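You operate a simulated robot arm through the tools that you are given. There is no shell and no other tool. Be economical: measure what you need, move in short steps, check, and stop when the job is done.

The job below is to be done with a simulated robot arm. You get a single attempt, and the scene is never put back.

TASK
The blue stick ran through unseen: set the product knob to dry and prove it again.
Fine: stop the belt first; send the stick from ahead of the tunnel, lay it on the ledge, then reset.
Where things are to end (x, y in the base frame): blue test stick within 60 mm of [560, 460].

It is judged by the outcome, as a careful person would: the job done as asked, and still so three seconds after it is handed in. It fails if anything else is knocked over, pushed out of place, dropped, spilled or broken.

THE ROBOT
A 7-joint arm with a fingered hand on a trunk, on a base that drives. Base frame: it is fixed to the floor where the robot stands at the start and does not move with it; the origin is under the middle of the robot, x ahead of it, y to its left, z up. Readings come in mm, degrees, newtons and seconds.
Its first joint turns from -166.0 to 166.0 degrees. Places, roughly: blue key [500, 100, 800]; blue test stick [750, -1250, 750]; green key [500, 200, 800]; infeed belt ahead of the tunnel [800, 400, 800]; infeed belt past the tunnel [800, -100, 800]; ledge of the outfeed conveyor [600, 100, 800]; product knob [500, -200, 700]; red key [500, 100, 800]. Payload 4.7 kg.
The tool frame sits at the grasp point between the pads (the TCP): z along the fingers, y along the line on which they close. The tips reach 36 mm beyond it. Largest opening 120 mm; the body of the gripper starts 42 mm behind the TCP. The gripper is a hand of 5 fingers: y runs from the thumb to the fingers, the wrist lies at [-18, -122, -210] in the tool frame.
Orientation is told as [roll, pitch, yaw] about the base's x, y, z axes, in that order, counted from this pose: with the fingers straight down and the wrist toward the robot, the tool's x, y and z point along [0, 1, 0], [1, 0, 0] and [0, 0, -1] of the base frame.

THE INTERFACE
- The arm moves only by the tool play_rows. Its argument "increments" is a list of rows, each a list of 6 numbers: the turn, a rotation vector about the tool's x, y, z in units of 90 degrees (1.0 is 90 degrees), then the shift along the tool's x, y, z in units of 200 mm (1.0 is 200 mm). In form: [[wx, wy, wz, dx, dy, dz], ...]. A call has 1 to 20 rows; each row is the pose to reach, as a shift and turn from the pose commanded when the call began, along the tool's axes at that moment. A call with a number of a shift or a turn outside -1 to 1 is refused whole. Rows are played at 5 a second. More than 50 mm and 8.6 degrees between two rows, and nothing of the call is played. A pose out of reach is approached as far as the arm can. The call stops where the force on the tool passes 40 N (or 10 N more than at its start, if that is more) or the arm is blocked; 0.2 s more then pass. In this call time passes only in rows, and 0.2 s behind the last. It gives the time, the measured TCP pose, the force on the tool (base axes), the opening and the grip force at its end, in the units of the frame above (readings bear some noise), with the torque about the TCP (base axes, N m) and any sound that the robot's microphone picked up.
- Cameras (640 x 400 px; columns grow to the right, rows downward): "scene" is now at [-237.6, 85, 1240.6]; the picture's right is [0.06, -1.00, 0.00], its down [-0.32, -0.02, -0.95] and it looks along [0.95, 0.06, -0.32] (base axes); focal length 254 px, centre (320, 200). "wrist" rides on the gripper at [73, -91, -143] in the tool frame; the picture's right is [-0.80, 0.28, -0.53], its down [-0.53, -0.73, 0.42] and it looks along [-0.27, 0.62, 0.74] (tool axes); focal length 234 px, centre (320, 200). There is no depth. A picture from a camera that has moved, and an enlarged one, comes with that camera's place and axes in the base frame and with its lens.
- snapshot(camera): a new picture of that camera. The clock stands still meanwhile.
- steer(legs): drives the robot by 1 to 6 legs, each [ahead, turn to the left] in mm and degrees, along the robot's own axes; the way and the turn of a leg run together, so that a leg with both is an arc; at most 1500 mm and 180 degrees a leg. The arm and the cameras ride along, it lands a little off, and it stops where it bumps. It gives what a move gives.
- move_fingers(index, middle, ring, little, thumb_bend, thumb_turn): sets how far each is bent, from 0 (flat) to 1 (curled in); at 0.3 the hand is open as for a grip, at 0.7 the pads meet at the TCP. One left out holds its place. A second passes; each finger stops where it meets its share of the squeeze, and holds until it gets a number again. It is the only way to open and close the hand. It gives what a move gives, with no picture; readings hold the bend of each and the force on index, middle, ring, little, thumb and palm. thumb_turn goes from beside the hand (0) to across from the fingers (1), as for a grip.
- aim_head(pan, tilt): turns the head with the scene camera to pan (to the left, within 143 degrees either way) and tilt (down, from -29 to 69), counted from straight ahead of the robot. It gives what a move gives.
- close_up(camera, box): a new picture of the part [left, top, right, bottom] of that camera's present view, enlarged. The clock stands still meanwhile.
- hand_in(): hands the job in; it is judged then, once.

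Work in short steps. Places have to be worked out from the pictures, the camera data and where the tool is seen: move nearer, look again, correct. Check each grasp and each placing, and mend what went wrong. You have 120 turns and 98 pictures in all, those below and enlarged ones among them. Open the gripper and draw the arm clear of the work before you hand the job in, unless the task says otherwise; then end with one line.

The tools are called after ">>>" as a command line: name --pt "numbers of a row" for each row, then --argument value for the rest, lists and objects as JSON in quotes. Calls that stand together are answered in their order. play_rows: Moves the arm, as the interface text tells. Its arguments: {"type":"object","properties":{"increments":{"type":"array"}},"required":["increments"]} The other tools are called the same way: move_fingers (index, middle, ring, little, thumb_bend, thumb_turn) moves the fingers one by one; steer (legs) drives the base; aim_head (pan, tilt) turns the head that bears the scene camera; snapshot (camera) takes a picture; close_up (camera, box) takes an enlarged picture of a part of a camera's view; hand_in () hands the job in.

At the start:

```text
clock: 0.0
tool_pos: [833.9, 73.0, 1158.9]
ee_rot: [0.0, -0.1, 0.0]
contact_force: [0.0, -0.5, 0.3]
torque: [0.01, -0.01, 0.03]
finger_gap: 119.7
gripper_force: 0.0
shape: jaw
bend: [0.3, 0.3, 0.3, 0.3, 0.3, 0.98]
finger forces: [0.0, 0.0, 0.1, 0.1, 0.1, 0.0]
robot x, y, heading: [-0.6, -2.1, 0.1]
head pan, tilt: [3.6, 18.5]
```

scene: 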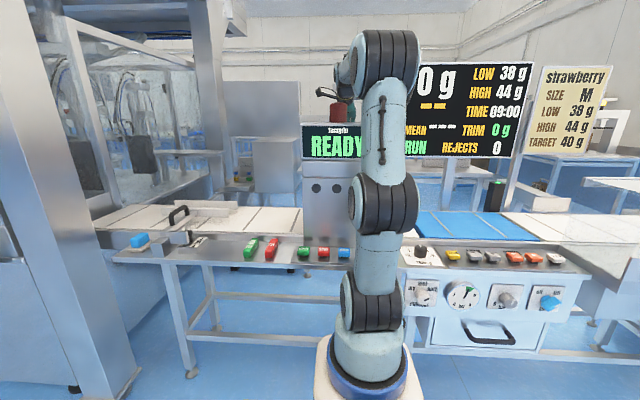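
wrist: 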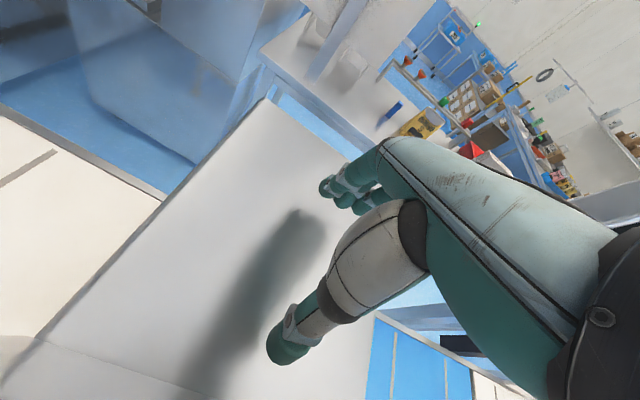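

I start by looking at the panel and the machine enlarged, to find the keys, knob and ledge.

>>> close_up --camera "scene" --box '[100, 190, 360, 290]'

>>> close_up --camera "scene" --box '[390, 210, 600, 340]'

>>> close_up --camera "scene" --box '[290, 50, 620, 240]'

```text
2.46 times, centred on (230, 240) of scene
camera zoom: at [-237.6, 85.0, 1240.6], right [0.06, -1.0, 0.0], down [-0.32, -0.02, -0.95], along [0.95, 0.06, -0.32], focal length 625 px, centre (542, 102)
```

zoom: 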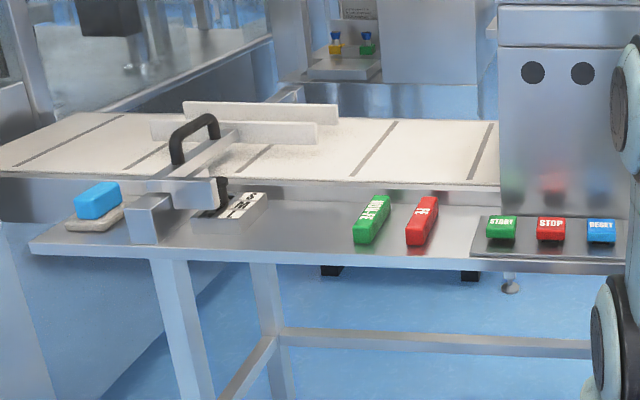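

```text
3.05 times, centred on (495, 275) of scene
camera zoom: at [-237.6, 85.0, 1240.6], right [0.06, -1.0, 0.0], down [-0.32, -0.02, -0.95], along [0.95, 0.06, -0.32], focal length 774 px, centre (-213, -29)
```

zoom: 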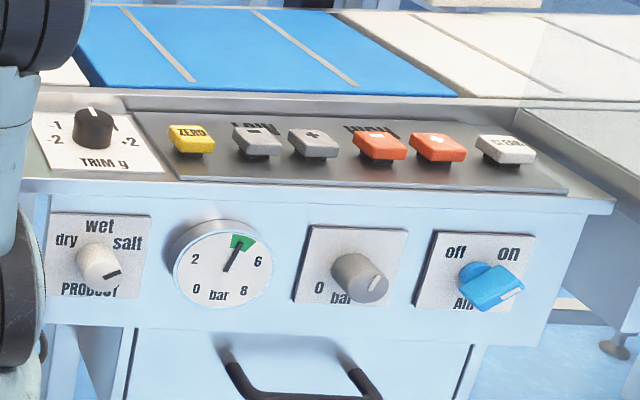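

```text
1.94 times, centred on (455, 145) of scene
camera zoom: at [-237.6, 85.0, 1240.6], right [0.06, -1.0, 0.0], down [-0.32, -0.02, -0.95], along [0.95, 0.06, -0.32], focal length 492 px, centre (58, 307)
```

zoom: 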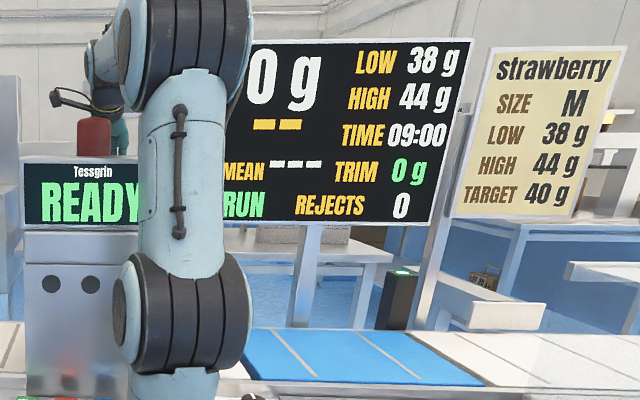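

The panel keys are Start, Stop, Reset; green and red sticks lie on the ledge. Now I turn the head right to find the blue stick and see the whole line.

>>> aim_head --pan -50 --tilt 20

>>> snapshot --camera "scene"

>>> aim_head --pan 30 --tilt 25

>>> snapshot --camera "scene"

```text
clock: 1.2
tool_pos: [835.1, 73.9, 1158.5]
ee_rot: [0.0, 0.0, 0.0]
contact_force: [0.7, 0.4, -0.2]
torque: [0.02, -0.02, -0.02]
finger_gap: 119.7
gripper_force: 0.0
shape: jaw
bend: [0.3, 0.3, 0.3, 0.3, 0.3, 0.98]
finger forces: [0.1, 0.1, 0.0, 0.0, 0.0, 0.0]
robot x, y, heading: [-0.2, -0.7, -0.1]
head pan, tilt: [-50.0, 20.0]
```

```text
92 pictures are left
camera scene: at [-270.8, 7.8, 1238.2], right [-0.77, -0.64, 0.0], down [-0.22, 0.26, -0.94], along [0.6, -0.72, -0.34], focal length 254 px, centre (320, 200)
```

scene: 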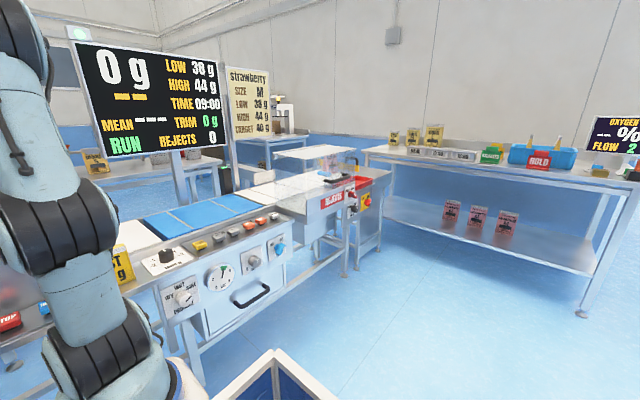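

```text
clock: 2.8
tool_pos: [835.0, 75.0, 1159.0]
ee_rot: [0.0, 0.0, 0.0]
contact_force: [-0.7, -0.4, 0.4]
torque: [0.03, 0.01, 0.0]
finger_gap: 119.4
gripper_force: 0.0
shape: jaw
bend: [0.3, 0.3, 0.3, 0.3, 0.3, 0.98]
finger forces: [0.0, 0.1, 0.0, 0.0, 0.0, 0.0]
robot x, y, heading: [2.5, 3.9, 0.0]
head pan, tilt: [30.0, 25.0]
```

```text
91 pictures are left
camera scene: at [-250.9, 125.2, 1230.1], right [0.5, -0.87, 0.0], down [-0.37, -0.21, -0.91], along [0.79, 0.45, -0.42], focal length 254 px, centre (320, 200)
```

scene: 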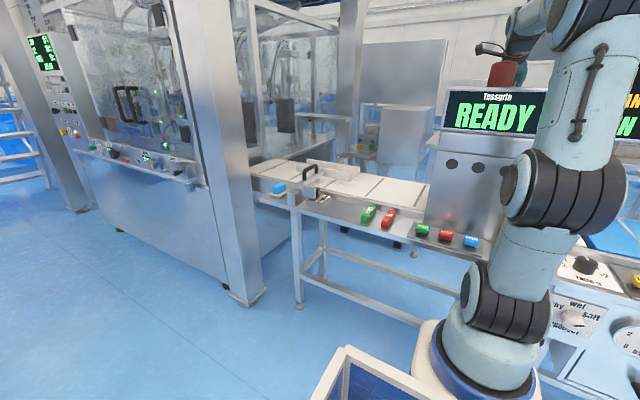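

Now I look back to the right, enlarged, for the blue stick and the instruction cards.

>>> aim_head --pan -55 --tilt 20

>>> close_up --camera "scene" --box '[240, 120, 480, 270]'

>>> close_up --camera "scene" --box '[20, 200, 340, 400]'

```text
clock: 4.3
tool_pos: [834.8, 74.6, 1158.6]
ee_rot: [0.0, 0.0, 0.0]
contact_force: [0.3, 0.1, 0.8]
torque: [0.06, -0.01, -0.02]
finger_gap: 119.5
gripper_force: 0.1
shape: jaw
bend: [0.3, 0.3, 0.3, 0.3, 0.3, 0.98]
finger forces: [0.0, 0.0, 0.0, 0.0, 0.0, 0.0]
robot x, y, heading: [2.4, -2.2, -0.1]
head pan, tilt: [-55.0, 20.0]
```

```text
2.67 times, centred on (360, 195) of scene
camera zoom: at [-277.2, 2.9, 1238.2], right [-0.82, -0.57, 0.0], down [-0.2, 0.28, -0.94], along [0.54, -0.77, -0.34], focal length 677 px, centre (213, 213)
```

zoom: 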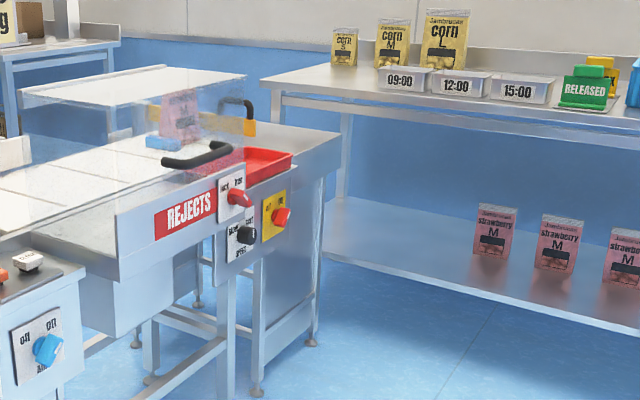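

```text
2.00 times, centred on (180, 300) of scene
camera zoom: at [-277.2, 2.9, 1238.2], right [-0.82, -0.57, 0.0], down [-0.2, 0.28, -0.94], along [0.54, -0.77, -0.34], focal length 508 px, centre (600, 0)
```

zoom: 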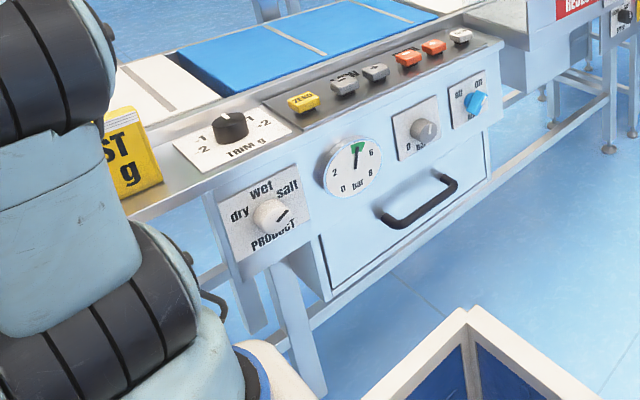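

The blue stick lies under the clear cover at the line's end beside a pouch. First comes STOP: I judge keys at x≈523, y≈190 (start), 121 (stop), 52 (reset), z≈800. I shape a pointing hand and look at it.

>>> move_fingers --index 0.3 --middle 1 --ring 1 --little 1 --thumb_bend 0.3 --thumb_turn 0

>>> aim_head --pan 5 --tilt 20

>>> play_rows --pt "0 0 0 0 -0.25 0" --pt "0 0 0 0 -0.5 0" --pt "0 0 0 0 -0.75 0.1" --pt "0 0 0 0 -1 0.3" --pt "0 0 0 0 -1 0.5"

>>> snapshot --camera "scene"

>>> snapshot --camera "wrist"

```text
clock: 5.3
tool_pos: [834.5, 76.0, 1158.8]
ee_rot: [0.0, 0.0, 0.0]
contact_force: [-0.1, 1.0, 0.3]
torque: [0.04, -0.06, 0.04]
finger_gap: 170.2
gripper_force: 0.0
shape: fingers
bend: [0.3, 1.0, 1.0, 1.0, 0.3, 0.0]
finger forces: [0.0, 0.0, 0.0, 0.0, 0.0, 0.0]
robot x, y, heading: [2.5, -3.3, 0.1]
head pan, tilt: [-55.0, 20.0]
```

```text
clock: 6.6
tool_pos: [833.7, 75.3, 1160.1]
ee_rot: [0.1, 0.1, 0.1]
contact_force: [0.9, 0.7, -0.1]
torque: [-0.03, 0.02, 0.01]
finger_gap: 170.5
gripper_force: 0.2
shape: fingers
bend: [0.3, 1.0, 1.0, 1.0, 0.3, 0.0]
finger forces: [0.1, 0.0, 0.0, 0.0, 0.1, 0.0]
robot x, y, heading: [-0.5, -3.7, 0.1]
head pan, tilt: [5.0, 20.0]
```

```text
refused: row 3 steps farther than a row can; nothing moved
```

```text
88 pictures are left
camera scene: at [-237.9, 87.2, 1238.2], right [0.09, -1.0, 0.0], down [-0.34, -0.03, -0.94], along [0.94, 0.08, -0.34], focal length 254 px, centre (320, 200)
```

scene: 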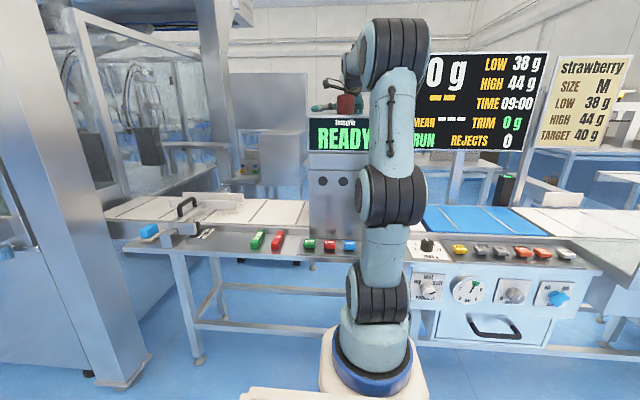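

```text
87 pictures are left
camera wrist: at [743.7, 148.7, 1302.9], right [0.28, -0.8, 0.53], down [-0.73, -0.53, -0.42], along [0.62, -0.27, -0.74], focal length 234 px, centre (320, 200)
```

wrist: 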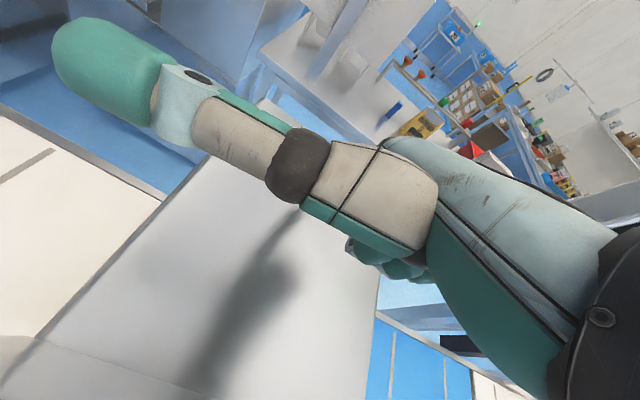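

The hand moves back over the panel at height, so that I can see the pointing finger from the head camera.

>>> play_rows --pt "0 0 0 0 -0.2 0" --pt "0 0 0 0 -0.4 0" --pt "0 0 0 0 -0.6 0" --pt "0 0 0 0 -0.8 0" --pt "0 0 0 0 -1 0"

>>> play_rows --pt "0 0 0 0 -0.2 0" --pt "0 0 0 0 -0.4 0.05" --pt "0 0 0 0 -0.6 0.2" --pt "0 0 0 0 -0.6 0.4" --pt "0 0 0 0 -0.6 0.6" --pt "0 0 0 0 -0.6 0.8"

>>> snapshot --camera "scene"

>>> snapshot --camera "wrist"

```text
clock: 7.2
tool_pos: [788.9, 74.1, 1161.1]
ee_rot: [0.2, -0.9, -0.2]
contact_force: [30.2, -4.3, 8.0]
torque: [0.49, 3.98, 0.62]
finger_gap: 170.6
gripper_force: 0.0
shape: fingers
bend: [0.3, 1.0, 1.0, 1.0, 0.3, 0.0]
finger forces: [0.0, 0.0, 0.1, 0.0, 0.0, 0.0]
robot x, y, heading: [0.9, 1.3, -0.1]
head pan, tilt: [5.0, 20.0]
stopped in row 2: the force on the tool passed its limit at 136 N (the readings are from after the stop); the commanded pose is now the measured one
```

```text
clock: 7.4
tool_pos: [789.9, 74.2, 1163.4]
ee_rot: [0.2, -1.3, -0.3]
contact_force: [22.6, -3.3, 4.7]
torque: [0.38, 2.97, 0.47]
finger_gap: 170.9
gripper_force: 0.1
shape: fingers
bend: [0.3, 1.0, 1.0, 1.0, 0.3, 0.0]
finger forces: [0.0, 0.0, 0.0, 0.0, 0.0, 0.0]
robot x, y, heading: [0.5, -0.3, -0.1]
head pan, tilt: [5.0, 20.0]
stopped in row 1: the force on the tool passed its limit at 97 N (the readings are from after the stop); the commanded pose is now the measured one
```

```text
86 pictures are left
camera scene: at [-236.1, 87.4, 1238.4], right [0.09, -1.0, 0.0], down [-0.34, -0.03, -0.94], along [0.94, 0.08, -0.34], focal length 254 px, centre (320, 200)
```

scene: 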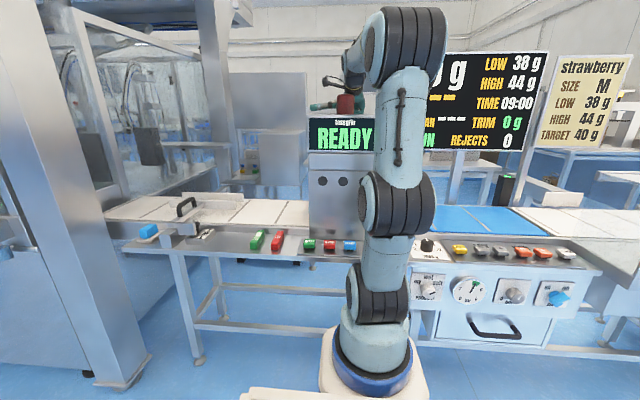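

```text
85 pictures are left
camera wrist: at [695.6, 147.2, 1305.1], right [0.26, -0.81, 0.53], down [-0.73, -0.53, -0.44], along [0.64, -0.27, -0.72], focal length 234 px, centre (320, 200)
```

wrist: 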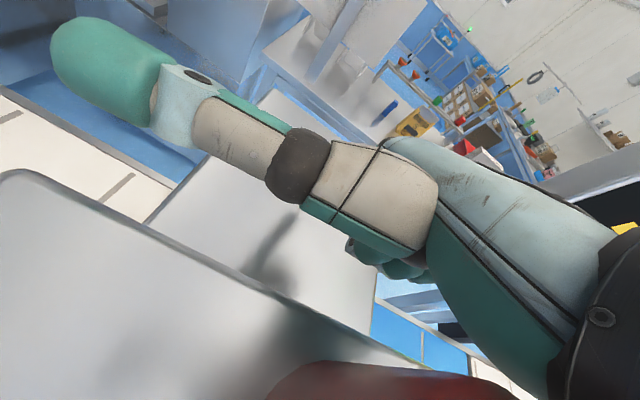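

The hand pushed against the red beacon on the tunnel's top, in front of it. I back off forward and rise well above it before coming back.

>>> play_rows --pt "0 0 0 0 0.2 0" --pt "0 0 0 0 0.2 -0.2" --pt "0 0 0 0 0.2 -0.4" --pt "0 0 0 0 0.2 -0.6" --pt "0 0 0 0 0.2 -0.8" --pt "0 0 0 0 0.2 -1"

>>> close_up --camera "scene" --box '[270, 60, 430, 160]'

>>> snapshot --camera "wrist"

```text
clock: 8.8
tool_pos: [824.3, 72.6, 1366.1]
ee_rot: [0.3, -1.3, -0.2]
contact_force: [-0.8, -0.2, -0.4]
torque: [0.02, -0.03, -0.03]
finger_gap: 170.7
gripper_force: 0.1
shape: fingers
bend: [0.3, 1.0, 1.0, 1.0, 0.3, 0.0]
finger forces: [0.0, 0.1, 0.0, 0.0, 0.1, 0.0]
robot x, y, heading: [2.4, 2.9, -0.1]
head pan, tilt: [5.0, 20.0]
```

```text
4.00 times, centred on (350, 110) of scene
camera zoom: at [-237.3, 87.5, 1238.2], right [0.09, -1.0, 0.0], down [-0.34, -0.03, -0.94], along [0.94, 0.08, -0.34], focal length 1016 px, centre (200, 560)
```

zoom: 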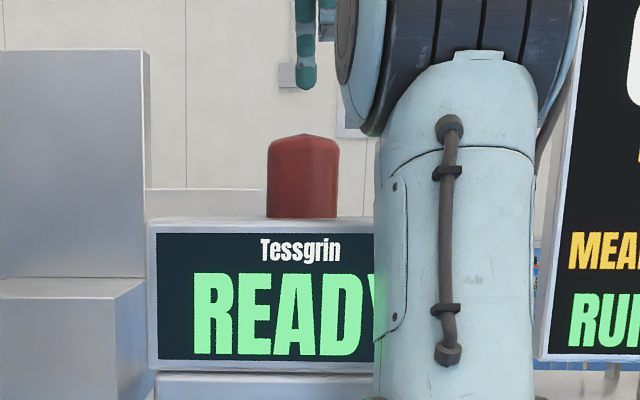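

```text
83 pictures are left
camera wrist: at [730.2, 145.5, 1507.2], right [0.26, -0.81, 0.53], down [-0.72, -0.53, -0.44], along [0.64, -0.27, -0.72], focal length 234 px, centre (320, 200)
```

wrist: 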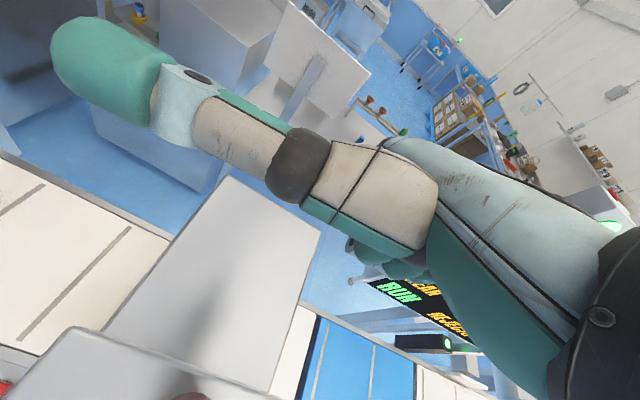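

The beacon stands intact and the hand is clear above. I come back toward the robot at this height.

>>> play_rows --pt "0 0 0 0 -0.22 0" --pt "0 0 0 0 -0.44 0" --pt "0 0 0 0 -0.66 0" --pt "0 0 0 0 -0.88 0" --pt "0 0 0 0 -1 0"

>>> play_rows --pt "0 0 0 0 -0.22 0" --pt "0 0 0 0 -0.44 0" --pt "0 0 0 0 -0.66 0"

>>> play_rows --pt "0 0 0 0.1 0 0.2" --pt "0 0 0 0.2 0 0.4" --pt "0 0 0 0.25 0 0.6" --pt "0 0 0 0.25 0 0.8" --pt "0 0 0 0.25 0 1"

>>> snapshot --camera "scene"

```text
clock: 10.0
tool_pos: [623.1, 74.8, 1360.3]
ee_rot: [0.2, -1.3, -0.2]
contact_force: [-0.1, 0.8, -0.7]
torque: [-0.01, 0.02, -0.02]
finger_gap: 170.8
gripper_force: 0.1
shape: fingers
bend: [0.3, 1.0, 1.0, 1.0, 0.3, 0.0]
finger forces: [0.0, 0.0, 0.1, 0.0, 0.0, 0.1]
robot x, y, heading: [3.4, 3.8, -0.4]
head pan, tilt: [5.0, 20.0]
```

```text
clock: 10.8
tool_pos: [492.7, 73.3, 1356.8]
ee_rot: [0.2, -1.2, -0.2]
contact_force: [1.6, 0.4, -0.9]
torque: [-0.01, 0.07, 0.01]
finger_gap: 170.9
gripper_force: 0.0
shape: fingers
bend: [0.3, 1.0, 1.0, 1.0, 0.3, 0.0]
finger forces: [0.0, 0.1, 0.0, 0.0, 0.1, 0.0]
robot x, y, heading: [0.4, -2.6, -0.1]
head pan, tilt: [5.0, 20.0]
```

```text
clock: 12.0
tool_pos: [495.9, 126.8, 1156.8]
ee_rot: [0.2, -1.3, -0.2]
contact_force: [-0.5, -0.2, -0.6]
torque: [0.02, 0.0, -0.05]
finger_gap: 170.6
gripper_force: 0.1
shape: fingers
bend: [0.3, 1.0, 1.0, 1.0, 0.3, 0.0]
finger forces: [0.0, 0.1, 0.1, 0.0, 0.0, 0.0]
robot x, y, heading: [-0.3, 3.0, -0.3]
head pan, tilt: [5.0, 20.0]
```

```text
82 pictures are left
camera scene: at [-237.5, 87.4, 1238.1], right [0.09, -1.0, 0.0], down [-0.34, -0.03, -0.94], along [0.94, 0.08, -0.34], focal length 254 px, centre (320, 200)
```

scene: 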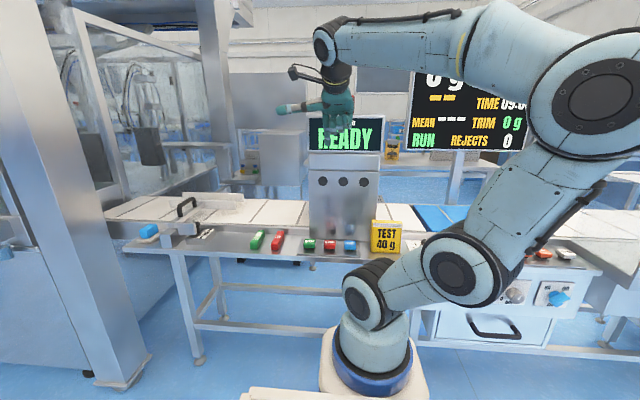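

I enlarge the hand to see where the index tip is relative to the TCP.

>>> close_up --camera "scene" --box '[260, 60, 420, 160]'

```text
4.00 times, centred on (340, 110) of scene
camera zoom: at [-237.5, 87.4, 1238.1], right [0.09, -1.0, 0.0], down [-0.34, -0.03, -0.94], along [0.94, 0.08, -0.34], focal length 1016 px, centre (240, 560)
```

zoom: 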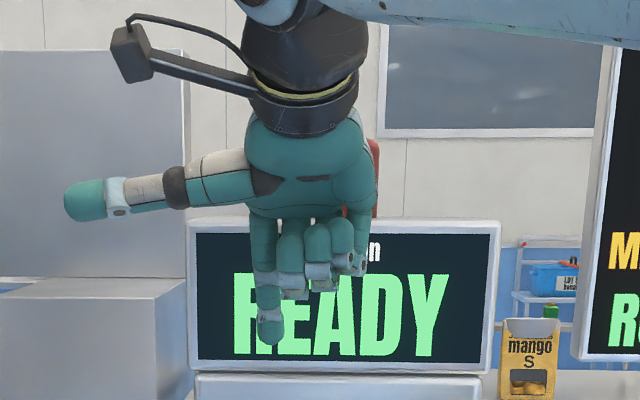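

Index tip is about 27 mm below the TCP, and slightly to +y; its forward offset is around +50 mm. I lower toward STOP, staying some 60 mm above, and look again.

>>> play_rows --pt "0 0 0 -0.02 -0.05 0.22" --pt "0 0 0 -0.055 -0.115 0.44" --pt "0 0 0 -0.055 -0.115 0.66" --pt "0 0 0 -0.055 -0.115 0.88" --pt "0 0 0 -0.055 -0.115 1"

>>> play_rows --pt "0 0 0 0 0 0.2" --pt "0 0 0 0 0 0.35"

>>> close_up --camera "scene" --box '[260, 170, 420, 270]'

>>> snapshot --camera "wrist"

```text
clock: 13.2
tool_pos: [476.0, 115.8, 956.2]
ee_rot: [0.2, -1.4, -0.2]
contact_force: [0.8, -0.5, 0.3]
torque: [-0.01, -0.01, -0.01]
finger_gap: 170.9
gripper_force: 0.1
shape: fingers
bend: [0.3, 1.0, 1.0, 1.0, 0.3, 0.0]
finger forces: [0.0, 0.0, 0.0, 0.0, 0.1, 0.0]
robot x, y, heading: [0.3, 0.3, -0.1]
head pan, tilt: [5.0, 20.0]
```

```text
clock: 13.8
tool_pos: [480.1, 115.6, 885.3]
ee_rot: [0.2, -1.4, -0.2]
contact_force: [-0.5, 0.5, -0.3]
torque: [-0.02, 0.03, 0.03]
finger_gap: 170.6
gripper_force: 0.0
shape: fingers
bend: [0.3, 1.0, 1.0, 1.0, 0.3, 0.0]
finger forces: [0.1, 0.0, 0.0, 0.0, 0.1, 0.0]
robot x, y, heading: [-0.3, 0.3, 0.1]
head pan, tilt: [5.0, 20.0]
```

```text
4.00 times, centred on (340, 220) of scene
camera zoom: at [-237.4, 87.4, 1238.2], right [0.09, -1.0, 0.0], down [-0.34, -0.03, -0.94], along [0.94, 0.08, -0.34], focal length 1016 px, centre (240, 120)
```

zoom: 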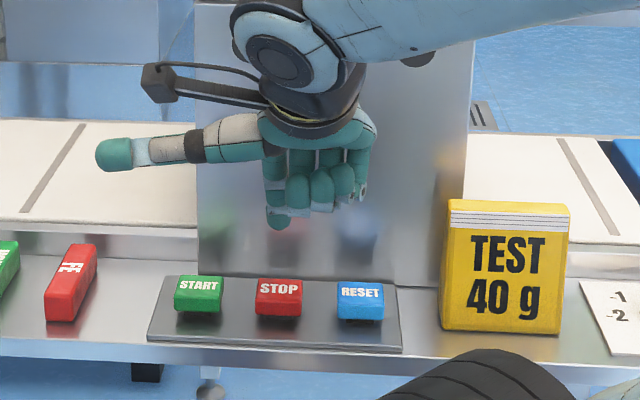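

```text
79 pictures are left
camera wrist: at [385.5, 189.2, 1026.6], right [0.26, -0.81, 0.53], down [-0.72, -0.53, -0.44], along [0.64, -0.27, -0.72], focal length 234 px, centre (320, 200)
```

wrist: 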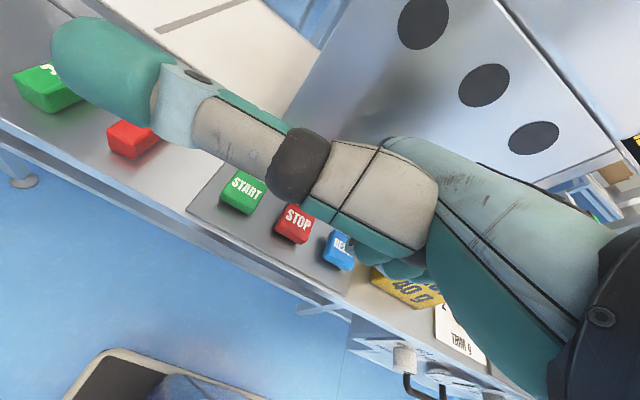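

From the two views the STOP key top is near (545, 121, 797) and the fingertip about 90 mm ahead of and 34 mm below the TCP. I shift back 25 mm, lower to just above the key and check.

>>> play_rows --pt "0 0 0 0 -0.125 0.1" --pt "0 0 0 0 -0.125 0.18"

>>> close_up --camera "scene" --box '[260, 170, 420, 270]'

>>> close_up --camera "wrist" --box '[180, 130, 420, 280]'

```text
clock: 14.4
tool_pos: [456.2, 115.7, 849.5]
ee_rot: [0.1, -1.2, -0.2]
contact_force: [-0.6, -1.1, -0.8]
torque: [0.0, 0.01, 0.02]
finger_gap: 170.5
gripper_force: 0.0
shape: fingers
bend: [0.3, 1.0, 1.0, 1.0, 0.3, 0.0]
finger forces: [0.1, 0.0, 0.0, 0.0, 0.1, 0.0]
robot x, y, heading: [3.4, 1.2, -0.0]
head pan, tilt: [5.0, 20.0]
```

```text
4.00 times, centred on (340, 220) of scene
camera zoom: at [-237.4, 87.4, 1238.2], right [0.09, -1.0, 0.0], down [-0.34, -0.03, -0.94], along [0.94, 0.08, -0.34], focal length 1016 px, centre (240, 120)
```

zoom: 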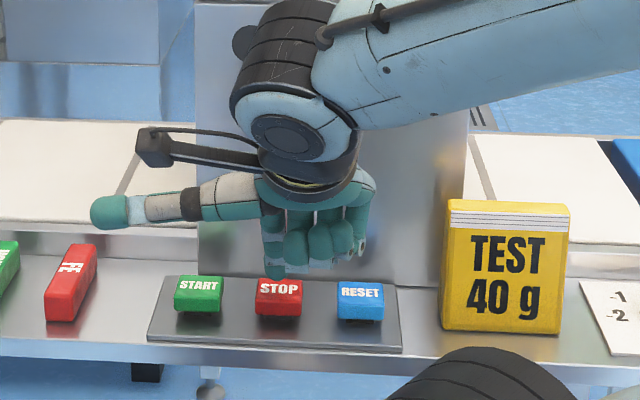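

```text
2.67 times, centred on (300, 205) of wrist
camera zoom: at [361.3, 189.4, 991.5], right [0.26, -0.81, 0.53], down [-0.72, -0.53, -0.44], along [0.64, -0.27, -0.72], focal length 624 px, centre (373, 187)
```

zoom: 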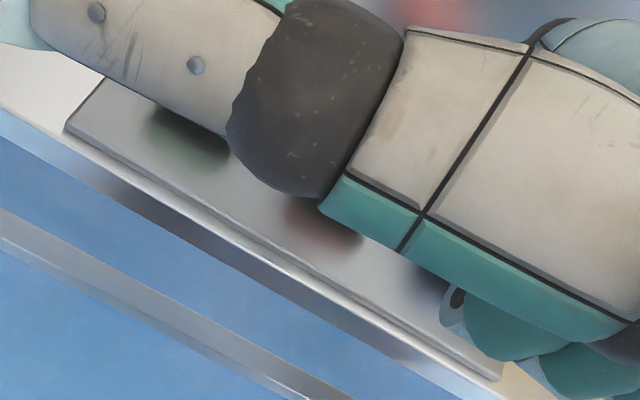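

The fingertip is just over the STOP key. I press down in small steps.

>>> play_rows --pt "0 0 0 0 0 0.04" --pt "0 0 0 0 0 0.07" --pt "0 0 0 0 0 0.1" --pt "0 0 0 0 0 0.12"

>>> snapshot --camera "scene"

```text
clock: 15.4
tool_pos: [455.9, 114.8, 826.5]
ee_rot: [0.2, -1.3, -0.1]
contact_force: [-0.5, 0.4, 3.2]
torque: [0.03, -0.15, 0.03]
finger_gap: 170.8
gripper_force: 0.5
shape: fingers
bend: [0.3, 1.0, 1.0, 1.0, 0.3, 0.0]
finger forces: [2.5, 0.0, 0.1, 0.0, 0.0, 0.0]
robot x, y, heading: [-4.5, -0.5, -0.1]
head pan, tilt: [5.0, 20.0]
heard: click
```

```text
76 pictures are left
camera scene: at [-237.5, 87.4, 1238.1], right [0.09, -1.0, 0.0], down [-0.34, -0.03, -0.94], along [0.94, 0.08, -0.34], focal length 254 px, centre (320, 200)
```

scene: 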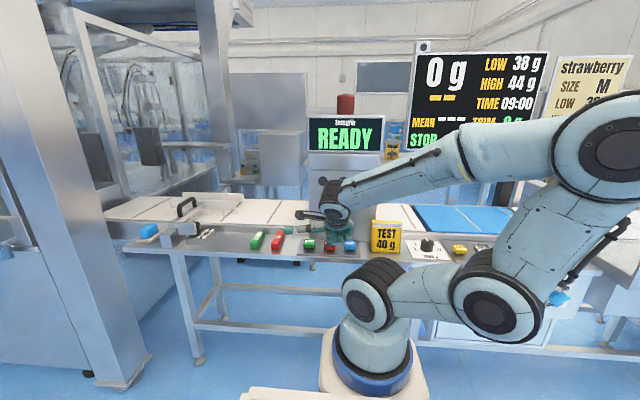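

STOP registered ("click", display shows STOP). I raise the finger and look closely at the product knob.

>>> play_rows --pt "0 0 0 0 0 -0.2" --pt "0 0 0 0 0 -0.4" --pt "0 0 0 0.2 0 -0.6" --pt "0 0 0 0.4 0 -0.8" --pt "0 0 0 0.6 0 -1"

>>> aim_head --pan -30 --tilt 35

>>> snapshot --camera "scene"

```text
refused: row 3 steps farther than a row can; nothing moved
```

```text
clock: 16.4
tool_pos: [455.8, 113.4, 826.3]
ee_rot: [0.2, -1.3, -0.2]
contact_force: [-1.0, 1.2, 2.2]
torque: [0.04, -0.17, 0.02]
finger_gap: 170.8
gripper_force: 1.0
shape: fingers
bend: [0.3, 1.0, 1.0, 1.0, 0.3, 0.0]
finger forces: [2.5, 0.0, 0.0, 0.0, 0.0, 0.0]
robot x, y, heading: [-0.8, -3.9, 0.1]
head pan, tilt: [-30.0, 35.0]
```

```text
75 pictures are left
camera scene: at [-254.0, 35.4, 1214.3], right [-0.5, -0.87, 0.0], down [-0.5, 0.29, -0.82], along [0.71, -0.41, -0.57], focal length 254 px, centre (320, 200)
```

scene: 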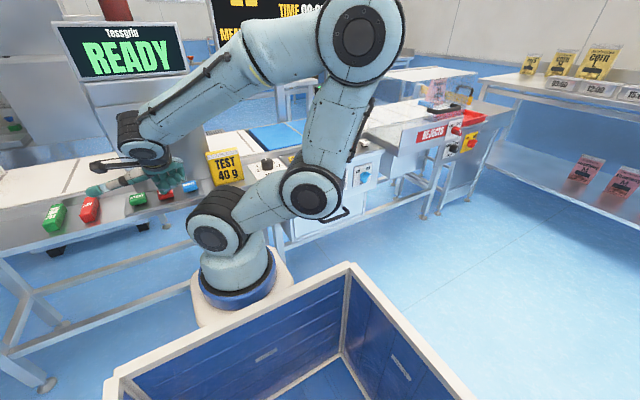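

I raise straight up first; the elbow hides the knob for now.

>>> play_rows --pt "0 0 0 0 0 -0.2" --pt "0 0 0 0 0 -0.4" --pt "0 0 0 0 0 -0.6" --pt "0 0 0 0 0 -0.8" --pt "0 0 0 0 0 -1"

>>> play_rows --pt "0 0 0 0 0 -0.2" --pt "0 0 0 0 0 -0.4" --pt "0 0 0 0 0 -0.6" --pt "0 0 0 0 0 -0.8" --pt "0 0 0 0 0 -1"

>>> steer --legs '[[-350, 0]]'

>>> snapshot --camera "scene"

```text
clock: 17.6
tool_pos: [449.9, 115.1, 1026.2]
ee_rot: [0.1, -1.3, -0.2]
contact_force: [-0.2, 0.4, -0.3]
torque: [-0.02, 0.03, 0.01]
finger_gap: 170.9
gripper_force: 0.0
shape: fingers
bend: [0.3, 1.0, 1.0, 1.0, 0.3, 0.0]
finger forces: [0.1, 0.0, 0.0, 0.0, 0.0, 0.1]
robot x, y, heading: [-1.9, 2.7, 0.1]
head pan, tilt: [-30.0, 35.0]
```

```text
clock: 18.8
tool_pos: [447.3, 114.2, 1229.0]
ee_rot: [0.2, -1.2, -0.1]
contact_force: [0.2, 0.7, -0.3]
torque: [0.01, 0.01, 0.02]
finger_gap: 170.6
gripper_force: 0.0
shape: fingers
bend: [0.3, 1.0, 1.0, 1.0, 0.3, 0.0]
finger forces: [0.0, 0.1, 0.1, 0.1, 0.0, 0.0]
robot x, y, heading: [-0.1, -0.2, -0.3]
head pan, tilt: [-30.0, 35.0]
```

```text
clock: 21.1
tool_pos: [89.0, 116.2, 1228.8]
ee_rot: [0.1, -1.2, 0.0]
contact_force: [0.2, 0.2, -0.3]
torque: [-0.04, 0.0, -0.01]
finger_gap: 170.7
gripper_force: 0.1
shape: fingers
bend: [0.3, 1.0, 1.0, 1.0, 0.3, 0.0]
finger forces: [0.0, 0.0, 0.1, 0.1, 0.0, 0.0]
robot x, y, heading: [-358.1, -4.4, 0.2]
head pan, tilt: [-30.0, 35.0]
```

```text
74 pictures are left
camera scene: at [-612.7, 34.3, 1214.3], right [-0.5, -0.87, 0.0], down [-0.5, 0.29, -0.82], along [0.71, -0.41, -0.57], focal length 254 px, centre (320, 200)
```

scene: 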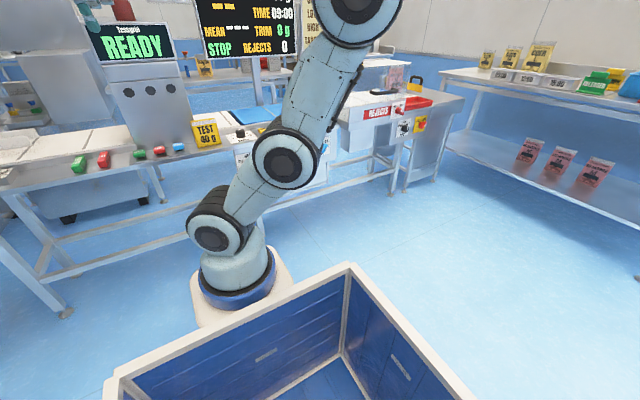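

The arm still hides the knob, so I turn the hand to point its fingers forward (+x) while moving out and down; the wrist camera will then see the knob from the front.

>>> play_rows --pt "-0.09 0 0 0 0.1 0" --pt "-0.18 0 0 -0.05 0.2 0.1" --pt "-0.27 0 0 -0.1 0.3 0.2" --pt "-0.36 0 0 -0.2 0.4 0.3" --pt "-0.45 0 0 -0.3 0.5 0.4" --pt "-0.54 0 0 -0.4 0.6 0.5" --pt "-0.63 0 0 -0.5 0.7 0.6" --pt "-0.72 0 0 -0.6 0.75 0.7" --pt "-0.81 0 0 -0.7 0.75 0.8" --pt "-0.9 0 0 -0.8 0.75 0.9" --pt "-0.985 0 0 -0.9 0.75 1"

>>> snapshot --camera "wrist"

>>> snapshot --camera "scene"

```text
clock: 23.5
tool_pos: [232.0, 30.6, 1017.8]
ee_rot: [89.8, -82.9, -90.8]
contact_force: [-0.1, -0.2, -1.5]
torque: [-0.02, 0.05, -0.02]
finger_gap: 170.6
gripper_force: 0.0
shape: fingers
bend: [0.3, 1.0, 1.0, 1.0, 0.3, 0.0]
finger forces: [0.0, 0.0, 0.0, 0.0, 0.1, 0.0]
out of reach, approached as far as the arm can: row 7, 8, 9, 10, 11
robot x, y, heading: [-360.1, 1.8, 0.2]
head pan, tilt: [-30.0, 35.0]
```

```text
73 pictures are left
camera wrist: at [89.8, 117.3, 935.8], right [-0.54, -0.82, 0.18], down [0.42, -0.45, -0.79], along [0.73, -0.35, 0.58], focal length 234 px, centre (320, 200)
```

wrist: 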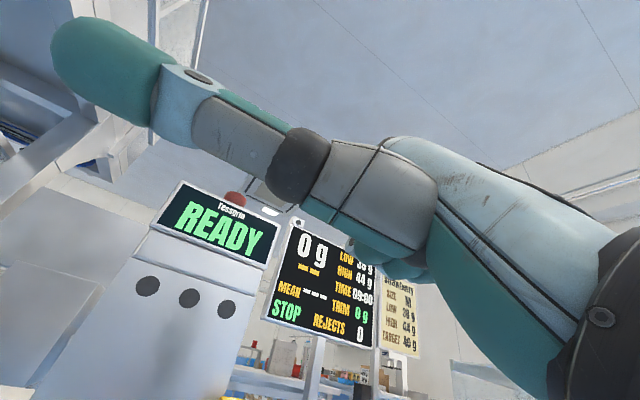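

```text
72 pictures are left
camera scene: at [-612.9, 34.4, 1214.3], right [-0.5, -0.87, 0.0], down [-0.5, 0.29, -0.82], along [0.71, -0.41, -0.57], focal length 254 px, centre (320, 200)
```

scene: 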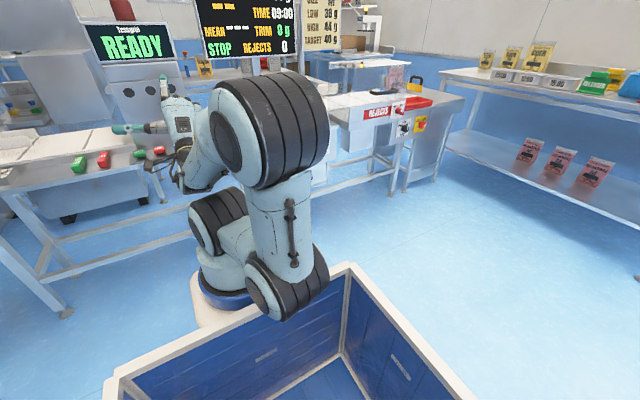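

The palm-up pose makes the camera look up and strains reach. I roll the hand 90° about its pointing axis (fingers to the right, thumb left), which also is the right start for a counter-clockwise twist, and go toward the knob's height.

>>> play_rows --pt "-0.0055 0.0055 0.09 -0.08 -0.06 0" --pt "-0.011 0.011 0.18 -0.16 -0.12 0" --pt "-0.0165 0.0165 0.27 -0.24 -0.18 0" --pt "-0.022 0.022 0.36 -0.32 -0.24 0" --pt "-0.0275 0.0275 0.45 -0.4 -0.3 0" --pt "-0.033 0.033 0.54 -0.48 -0.36 0" --pt "-0.0385 0.0385 0.63 -0.56 -0.42 0" --pt "-0.044 0.044 0.72 -0.64 -0.48 0" --pt "-0.0495 0.0495 0.81 -0.72 -0.54 0" --pt "-0.055 0.055 0.9 -0.8 -0.6 0" --pt "-0.061 0.061 0.998 -0.9 -0.7 0"

>>> snapshot --camera "wrist"

>>> snapshot --camera "scene"

```text
refused: row 11 steps farther than a row can; nothing moved
```

```text
71 pictures are left
camera wrist: at [89.8, 117.3, 935.8], right [-0.54, -0.82, 0.18], down [0.42, -0.45, -0.79], along [0.73, -0.35, 0.58], focal length 234 px, centre (320, 200)
```

wrist: 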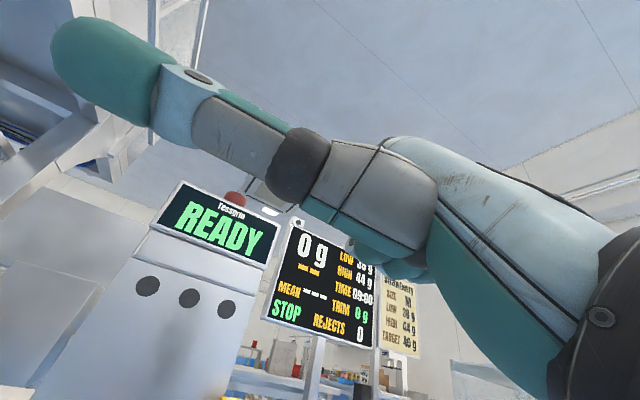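

```text
70 pictures are left
camera scene: at [-612.9, 34.4, 1214.3], right [-0.5, -0.87, 0.0], down [-0.5, 0.29, -0.82], along [0.71, -0.41, -0.57], focal length 254 px, centre (320, 200)
```

scene: 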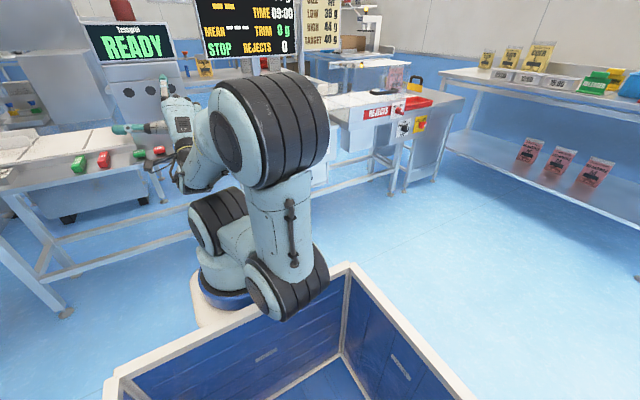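

The last row's step was slightly too big; I repeat with even steps.

>>> play_rows --pt "-0.005 0.005 0.083 -0.075 -0.06 0" --pt "-0.01 0.01 0.166 -0.15 -0.12 0" --pt "-0.015 0.015 0.249 -0.225 -0.18 0" --pt "-0.02 0.02 0.332 -0.3 -0.24 0" --pt "-0.025 0.025 0.415 -0.375 -0.3 0" --pt "-0.03 0.03 0.498 -0.45 -0.36 0" --pt "-0.035 0.035 0.581 -0.525 -0.42 0" --pt "-0.04 0.04 0.664 -0.6 -0.48 0" --pt "-0.045 0.045 0.747 -0.675 -0.54 0" --pt "-0.05 0.05 0.83 -0.75 -0.6 0" --pt "-0.055 0.055 0.913 -0.825 -0.66 0" --pt "-0.061 0.061 0.996 -0.9 -0.7 0"

>>> snapshot --camera "wrist"

>>> snapshot --camera "scene"

```text
clock: 26.1
tool_pos: [106.6, -99.5, 1102.1]
ee_rot: [88.8, -8.6, -89.3]
contact_force: [0.1, -0.4, 0.9]
torque: [-0.01, -0.01, -0.06]
finger_gap: 170.7
gripper_force: 0.1
shape: fingers
bend: [0.3, 1.0, 1.0, 1.0, 0.3, 0.0]
finger forces: [0.0, 0.0, 0.0, 0.0, 0.1, 0.1]
out of reach, approached as far as the arm can: row 1, 2, 3, 4, 5, 6, 7, 8, 9, 10, 11, 12
robot x, y, heading: [-359.8, -1.1, 0.3]
head pan, tilt: [-30.0, 35.0]
```

```text
69 pictures are left
camera wrist: at [-36.7, 1.1, 1163.6], right [-0.54, -0.4, -0.74], down [0.41, 0.65, -0.64], along [0.74, -0.65, -0.18], focal length 234 px, centre (320, 200)
```

wrist: 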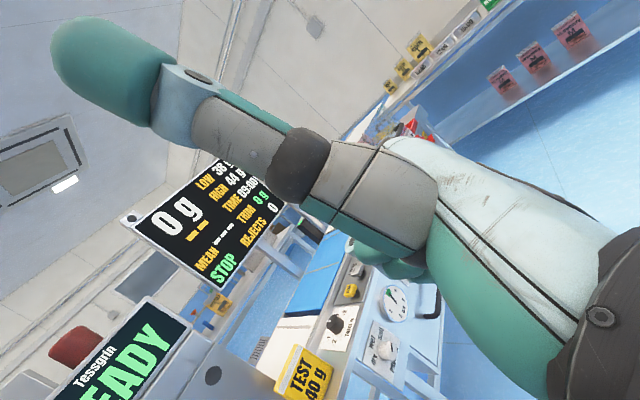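

```text
68 pictures are left
camera scene: at [-612.7, 34.3, 1214.3], right [-0.5, -0.87, 0.0], down [-0.5, 0.29, -0.82], along [0.71, -0.41, -0.57], focal length 254 px, centre (320, 200)
```

scene: 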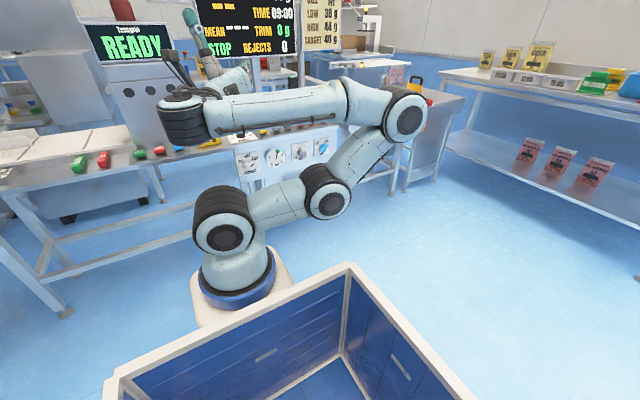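

The orientation is as wanted now and the knob row is visible. I enlarge it from both cameras.

>>> close_up --camera "scene" --box '[225, 135, 305, 185]'

>>> close_up --camera "wrist" --box '[340, 280, 436, 340]'

```text
8.00 times, centred on (265, 160) of scene
camera zoom: at [-612.7, 34.3, 1214.3], right [-0.5, -0.87, 0.0], down [-0.5, 0.29, -0.82], along [0.71, -0.41, -0.57], focal length 2031 px, centre (760, 520)
```

zoom: 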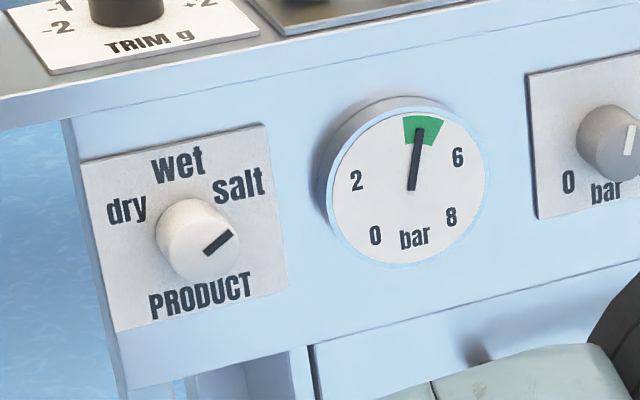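

```text
6.67 times, centred on (388, 310) of wrist
camera zoom: at [-36.7, 1.1, 1163.6], right [-0.54, -0.4, -0.74], down [0.41, 0.65, -0.64], along [0.74, -0.65, -0.18], focal length 1561 px, centre (-133, -533)
```

zoom: 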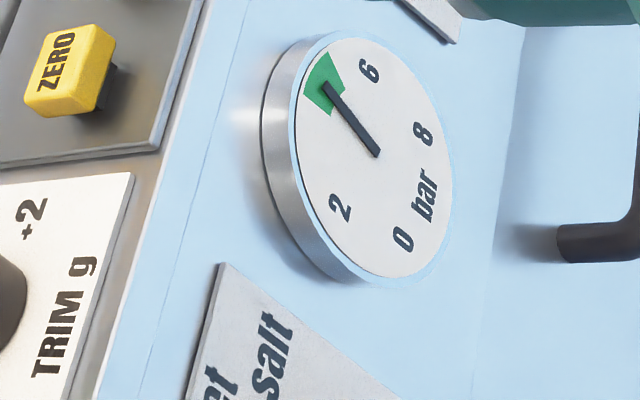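

The knob points at "salt" (+60°); "dry" is at −60°, so about 120° counter-clockwise. I set a thumb–index–middle pinch and move down toward the knob, estimated at (440, −205, 690), stopping short of it.

>>> move_fingers --index 0.3 --middle 0.3 --ring 1 --little 1 --thumb_bend 0.3 --thumb_turn 1

>>> play_rows --pt "0 0 0.02 -0.2 0.024 0.09" --pt "0 0 0.04 -0.4 0.048 0.18" --pt "0 0 0.06 -0.6 0.07 0.27" --pt "0 0 0.08 -0.8 0.09 0.36" --pt "0 0 0.09 -1 0.11 0.45"

>>> play_rows --pt "0 0 0 -0.2 0.024 0.09" --pt "0 0 0 -0.4 0.048 0.18" --pt "0 0 0 -0.6 0.07 0.27" --pt "0 0 0 -0.8 0.09 0.36" --pt "0 0 0 -1 0.11 0.45"

>>> snapshot --camera "wrist"

>>> snapshot --camera "scene"

```text
clock: 27.1
tool_pos: [104.9, -100.4, 1103.0]
ee_rot: [88.9, -8.6, -89.2]
contact_force: [0.2, 0.4, 0.3]
torque: [0.0, 0.0, -0.01]
finger_gap: 122.6
gripper_force: 0.1
shape: fingers
bend: [0.3, 0.3, 1.0, 1.0, 0.3, 0.97]
finger forces: [0.0, 0.1, 0.0, 0.0, 0.1, 0.0]
robot x, y, heading: [-362.4, 0.8, 0.2]
head pan, tilt: [-30.0, 35.0]
```

```text
clock: 28.3
tool_pos: [106.2, -107.3, 1104.4]
ee_rot: [88.3, -6.6, -89.1]
contact_force: [-0.5, 0.5, -0.5]
torque: [0.0, 0.04, -0.01]
finger_gap: 122.3
gripper_force: 0.0
shape: fingers
bend: [0.3, 0.3, 1.0, 1.0, 0.3, 0.97]
finger forces: [0.0, 0.1, 0.0, 0.1, 0.0, 0.0]
out of reach, approached as far as the arm can: row 1, 2, 3, 4, 5
robot x, y, heading: [-356.7, -0.9, 0.2]
head pan, tilt: [-30.0, 35.0]
```

```text
clock: 29.5
tool_pos: [105.9, -107.5, 1104.4]
ee_rot: [88.2, -6.6, -89.1]
contact_force: [0.0, -0.3, -0.3]
torque: [-0.01, 0.02, 0.0]
finger_gap: 122.5
gripper_force: 0.0
shape: fingers
bend: [0.3, 0.3, 1.0, 1.0, 0.3, 0.97]
finger forces: [0.0, 0.0, 0.1, 0.1, 0.0, 0.0]
out of reach, approached as far as the arm can: row 1, 2, 3, 4, 5
robot x, y, heading: [-360.4, -0.2, 0.1]
head pan, tilt: [-30.0, 35.0]
```

```text
65 pictures are left
camera wrist: at [-36.8, -8.3, 1170.2], right [-0.54, -0.38, -0.75], down [0.4, 0.67, -0.63], along [0.74, -0.64, -0.22], focal length 234 px, centre (320, 200)
```

wrist: 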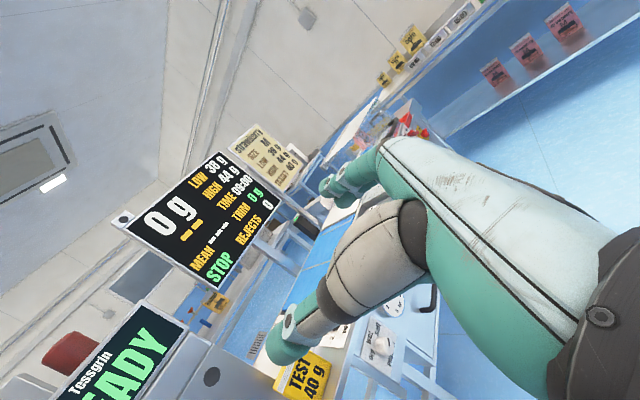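

```text
64 pictures are left
camera scene: at [-612.7, 34.3, 1214.3], right [-0.5, -0.87, 0.0], down [-0.5, 0.29, -0.82], along [0.71, -0.41, -0.57], focal length 254 px, centre (320, 200)
```

scene: 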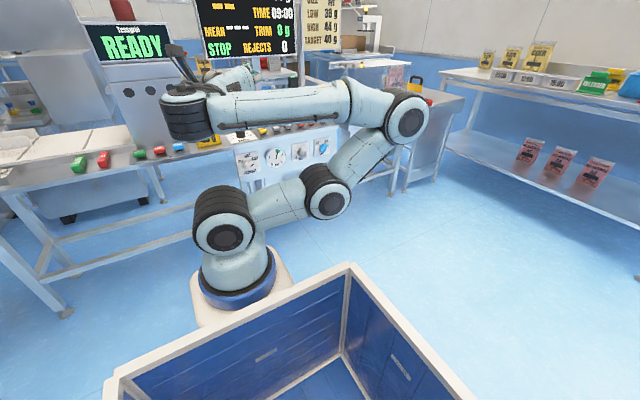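

The arm seems stuck against a joint limit. I test which way it can move: straight forward first.

>>> play_rows --pt "0 0 0 0 0 0.2" --pt "0 0 0 0 0 0.4" --pt "0 0 0 0 0 0.6" --pt "0 0 0 0 0 0.8"

>>> play_rows --pt "0 0 -0.09 0 0 0" --pt "0 0 -0.18 0 0 0" --pt "0 0 -0.27 0 0 0" --pt "0 0 -0.36 0 0 0" --pt "0 0 -0.45 0 0 0"

```text
clock: 30.5
tool_pos: [117.5, -87.5, 1122.5]
ee_rot: [87.5, -7.0, -88.6]
contact_force: [-1.4, -4.1, 0.6]
torque: [-0.03, 0.05, 0.31]
finger_gap: 122.5
gripper_force: 0.1
shape: fingers
bend: [0.3, 0.3, 1.0, 1.0, 0.3, 0.98]
finger forces: [0.0, 0.0, 0.0, 0.0, 0.0, 0.1]
out of reach, approached as far as the arm can: row 1, 2, 3, 4
robot x, y, heading: [-361.1, 2.2, 0.0]
head pan, tilt: [-30.0, 35.0]
```

```text
clock: 31.7
tool_pos: [126.6, -64.8, 1159.9]
ee_rot: [87.3, -47.2, -87.4]
contact_force: [-0.4, -0.9, 0.1]
torque: [0.0, 0.0, 0.03]
finger_gap: 122.3
gripper_force: 0.1
shape: fingers
bend: [0.3, 0.3, 1.0, 1.0, 0.3, 0.98]
finger forces: [0.0, 0.0, 0.1, 0.0, 0.0, 0.0]
out of reach, approached as far as the arm can: row 3, 4, 5
robot x, y, heading: [-356.9, 2.2, 0.2]
head pan, tilt: [-30.0, 35.0]
```

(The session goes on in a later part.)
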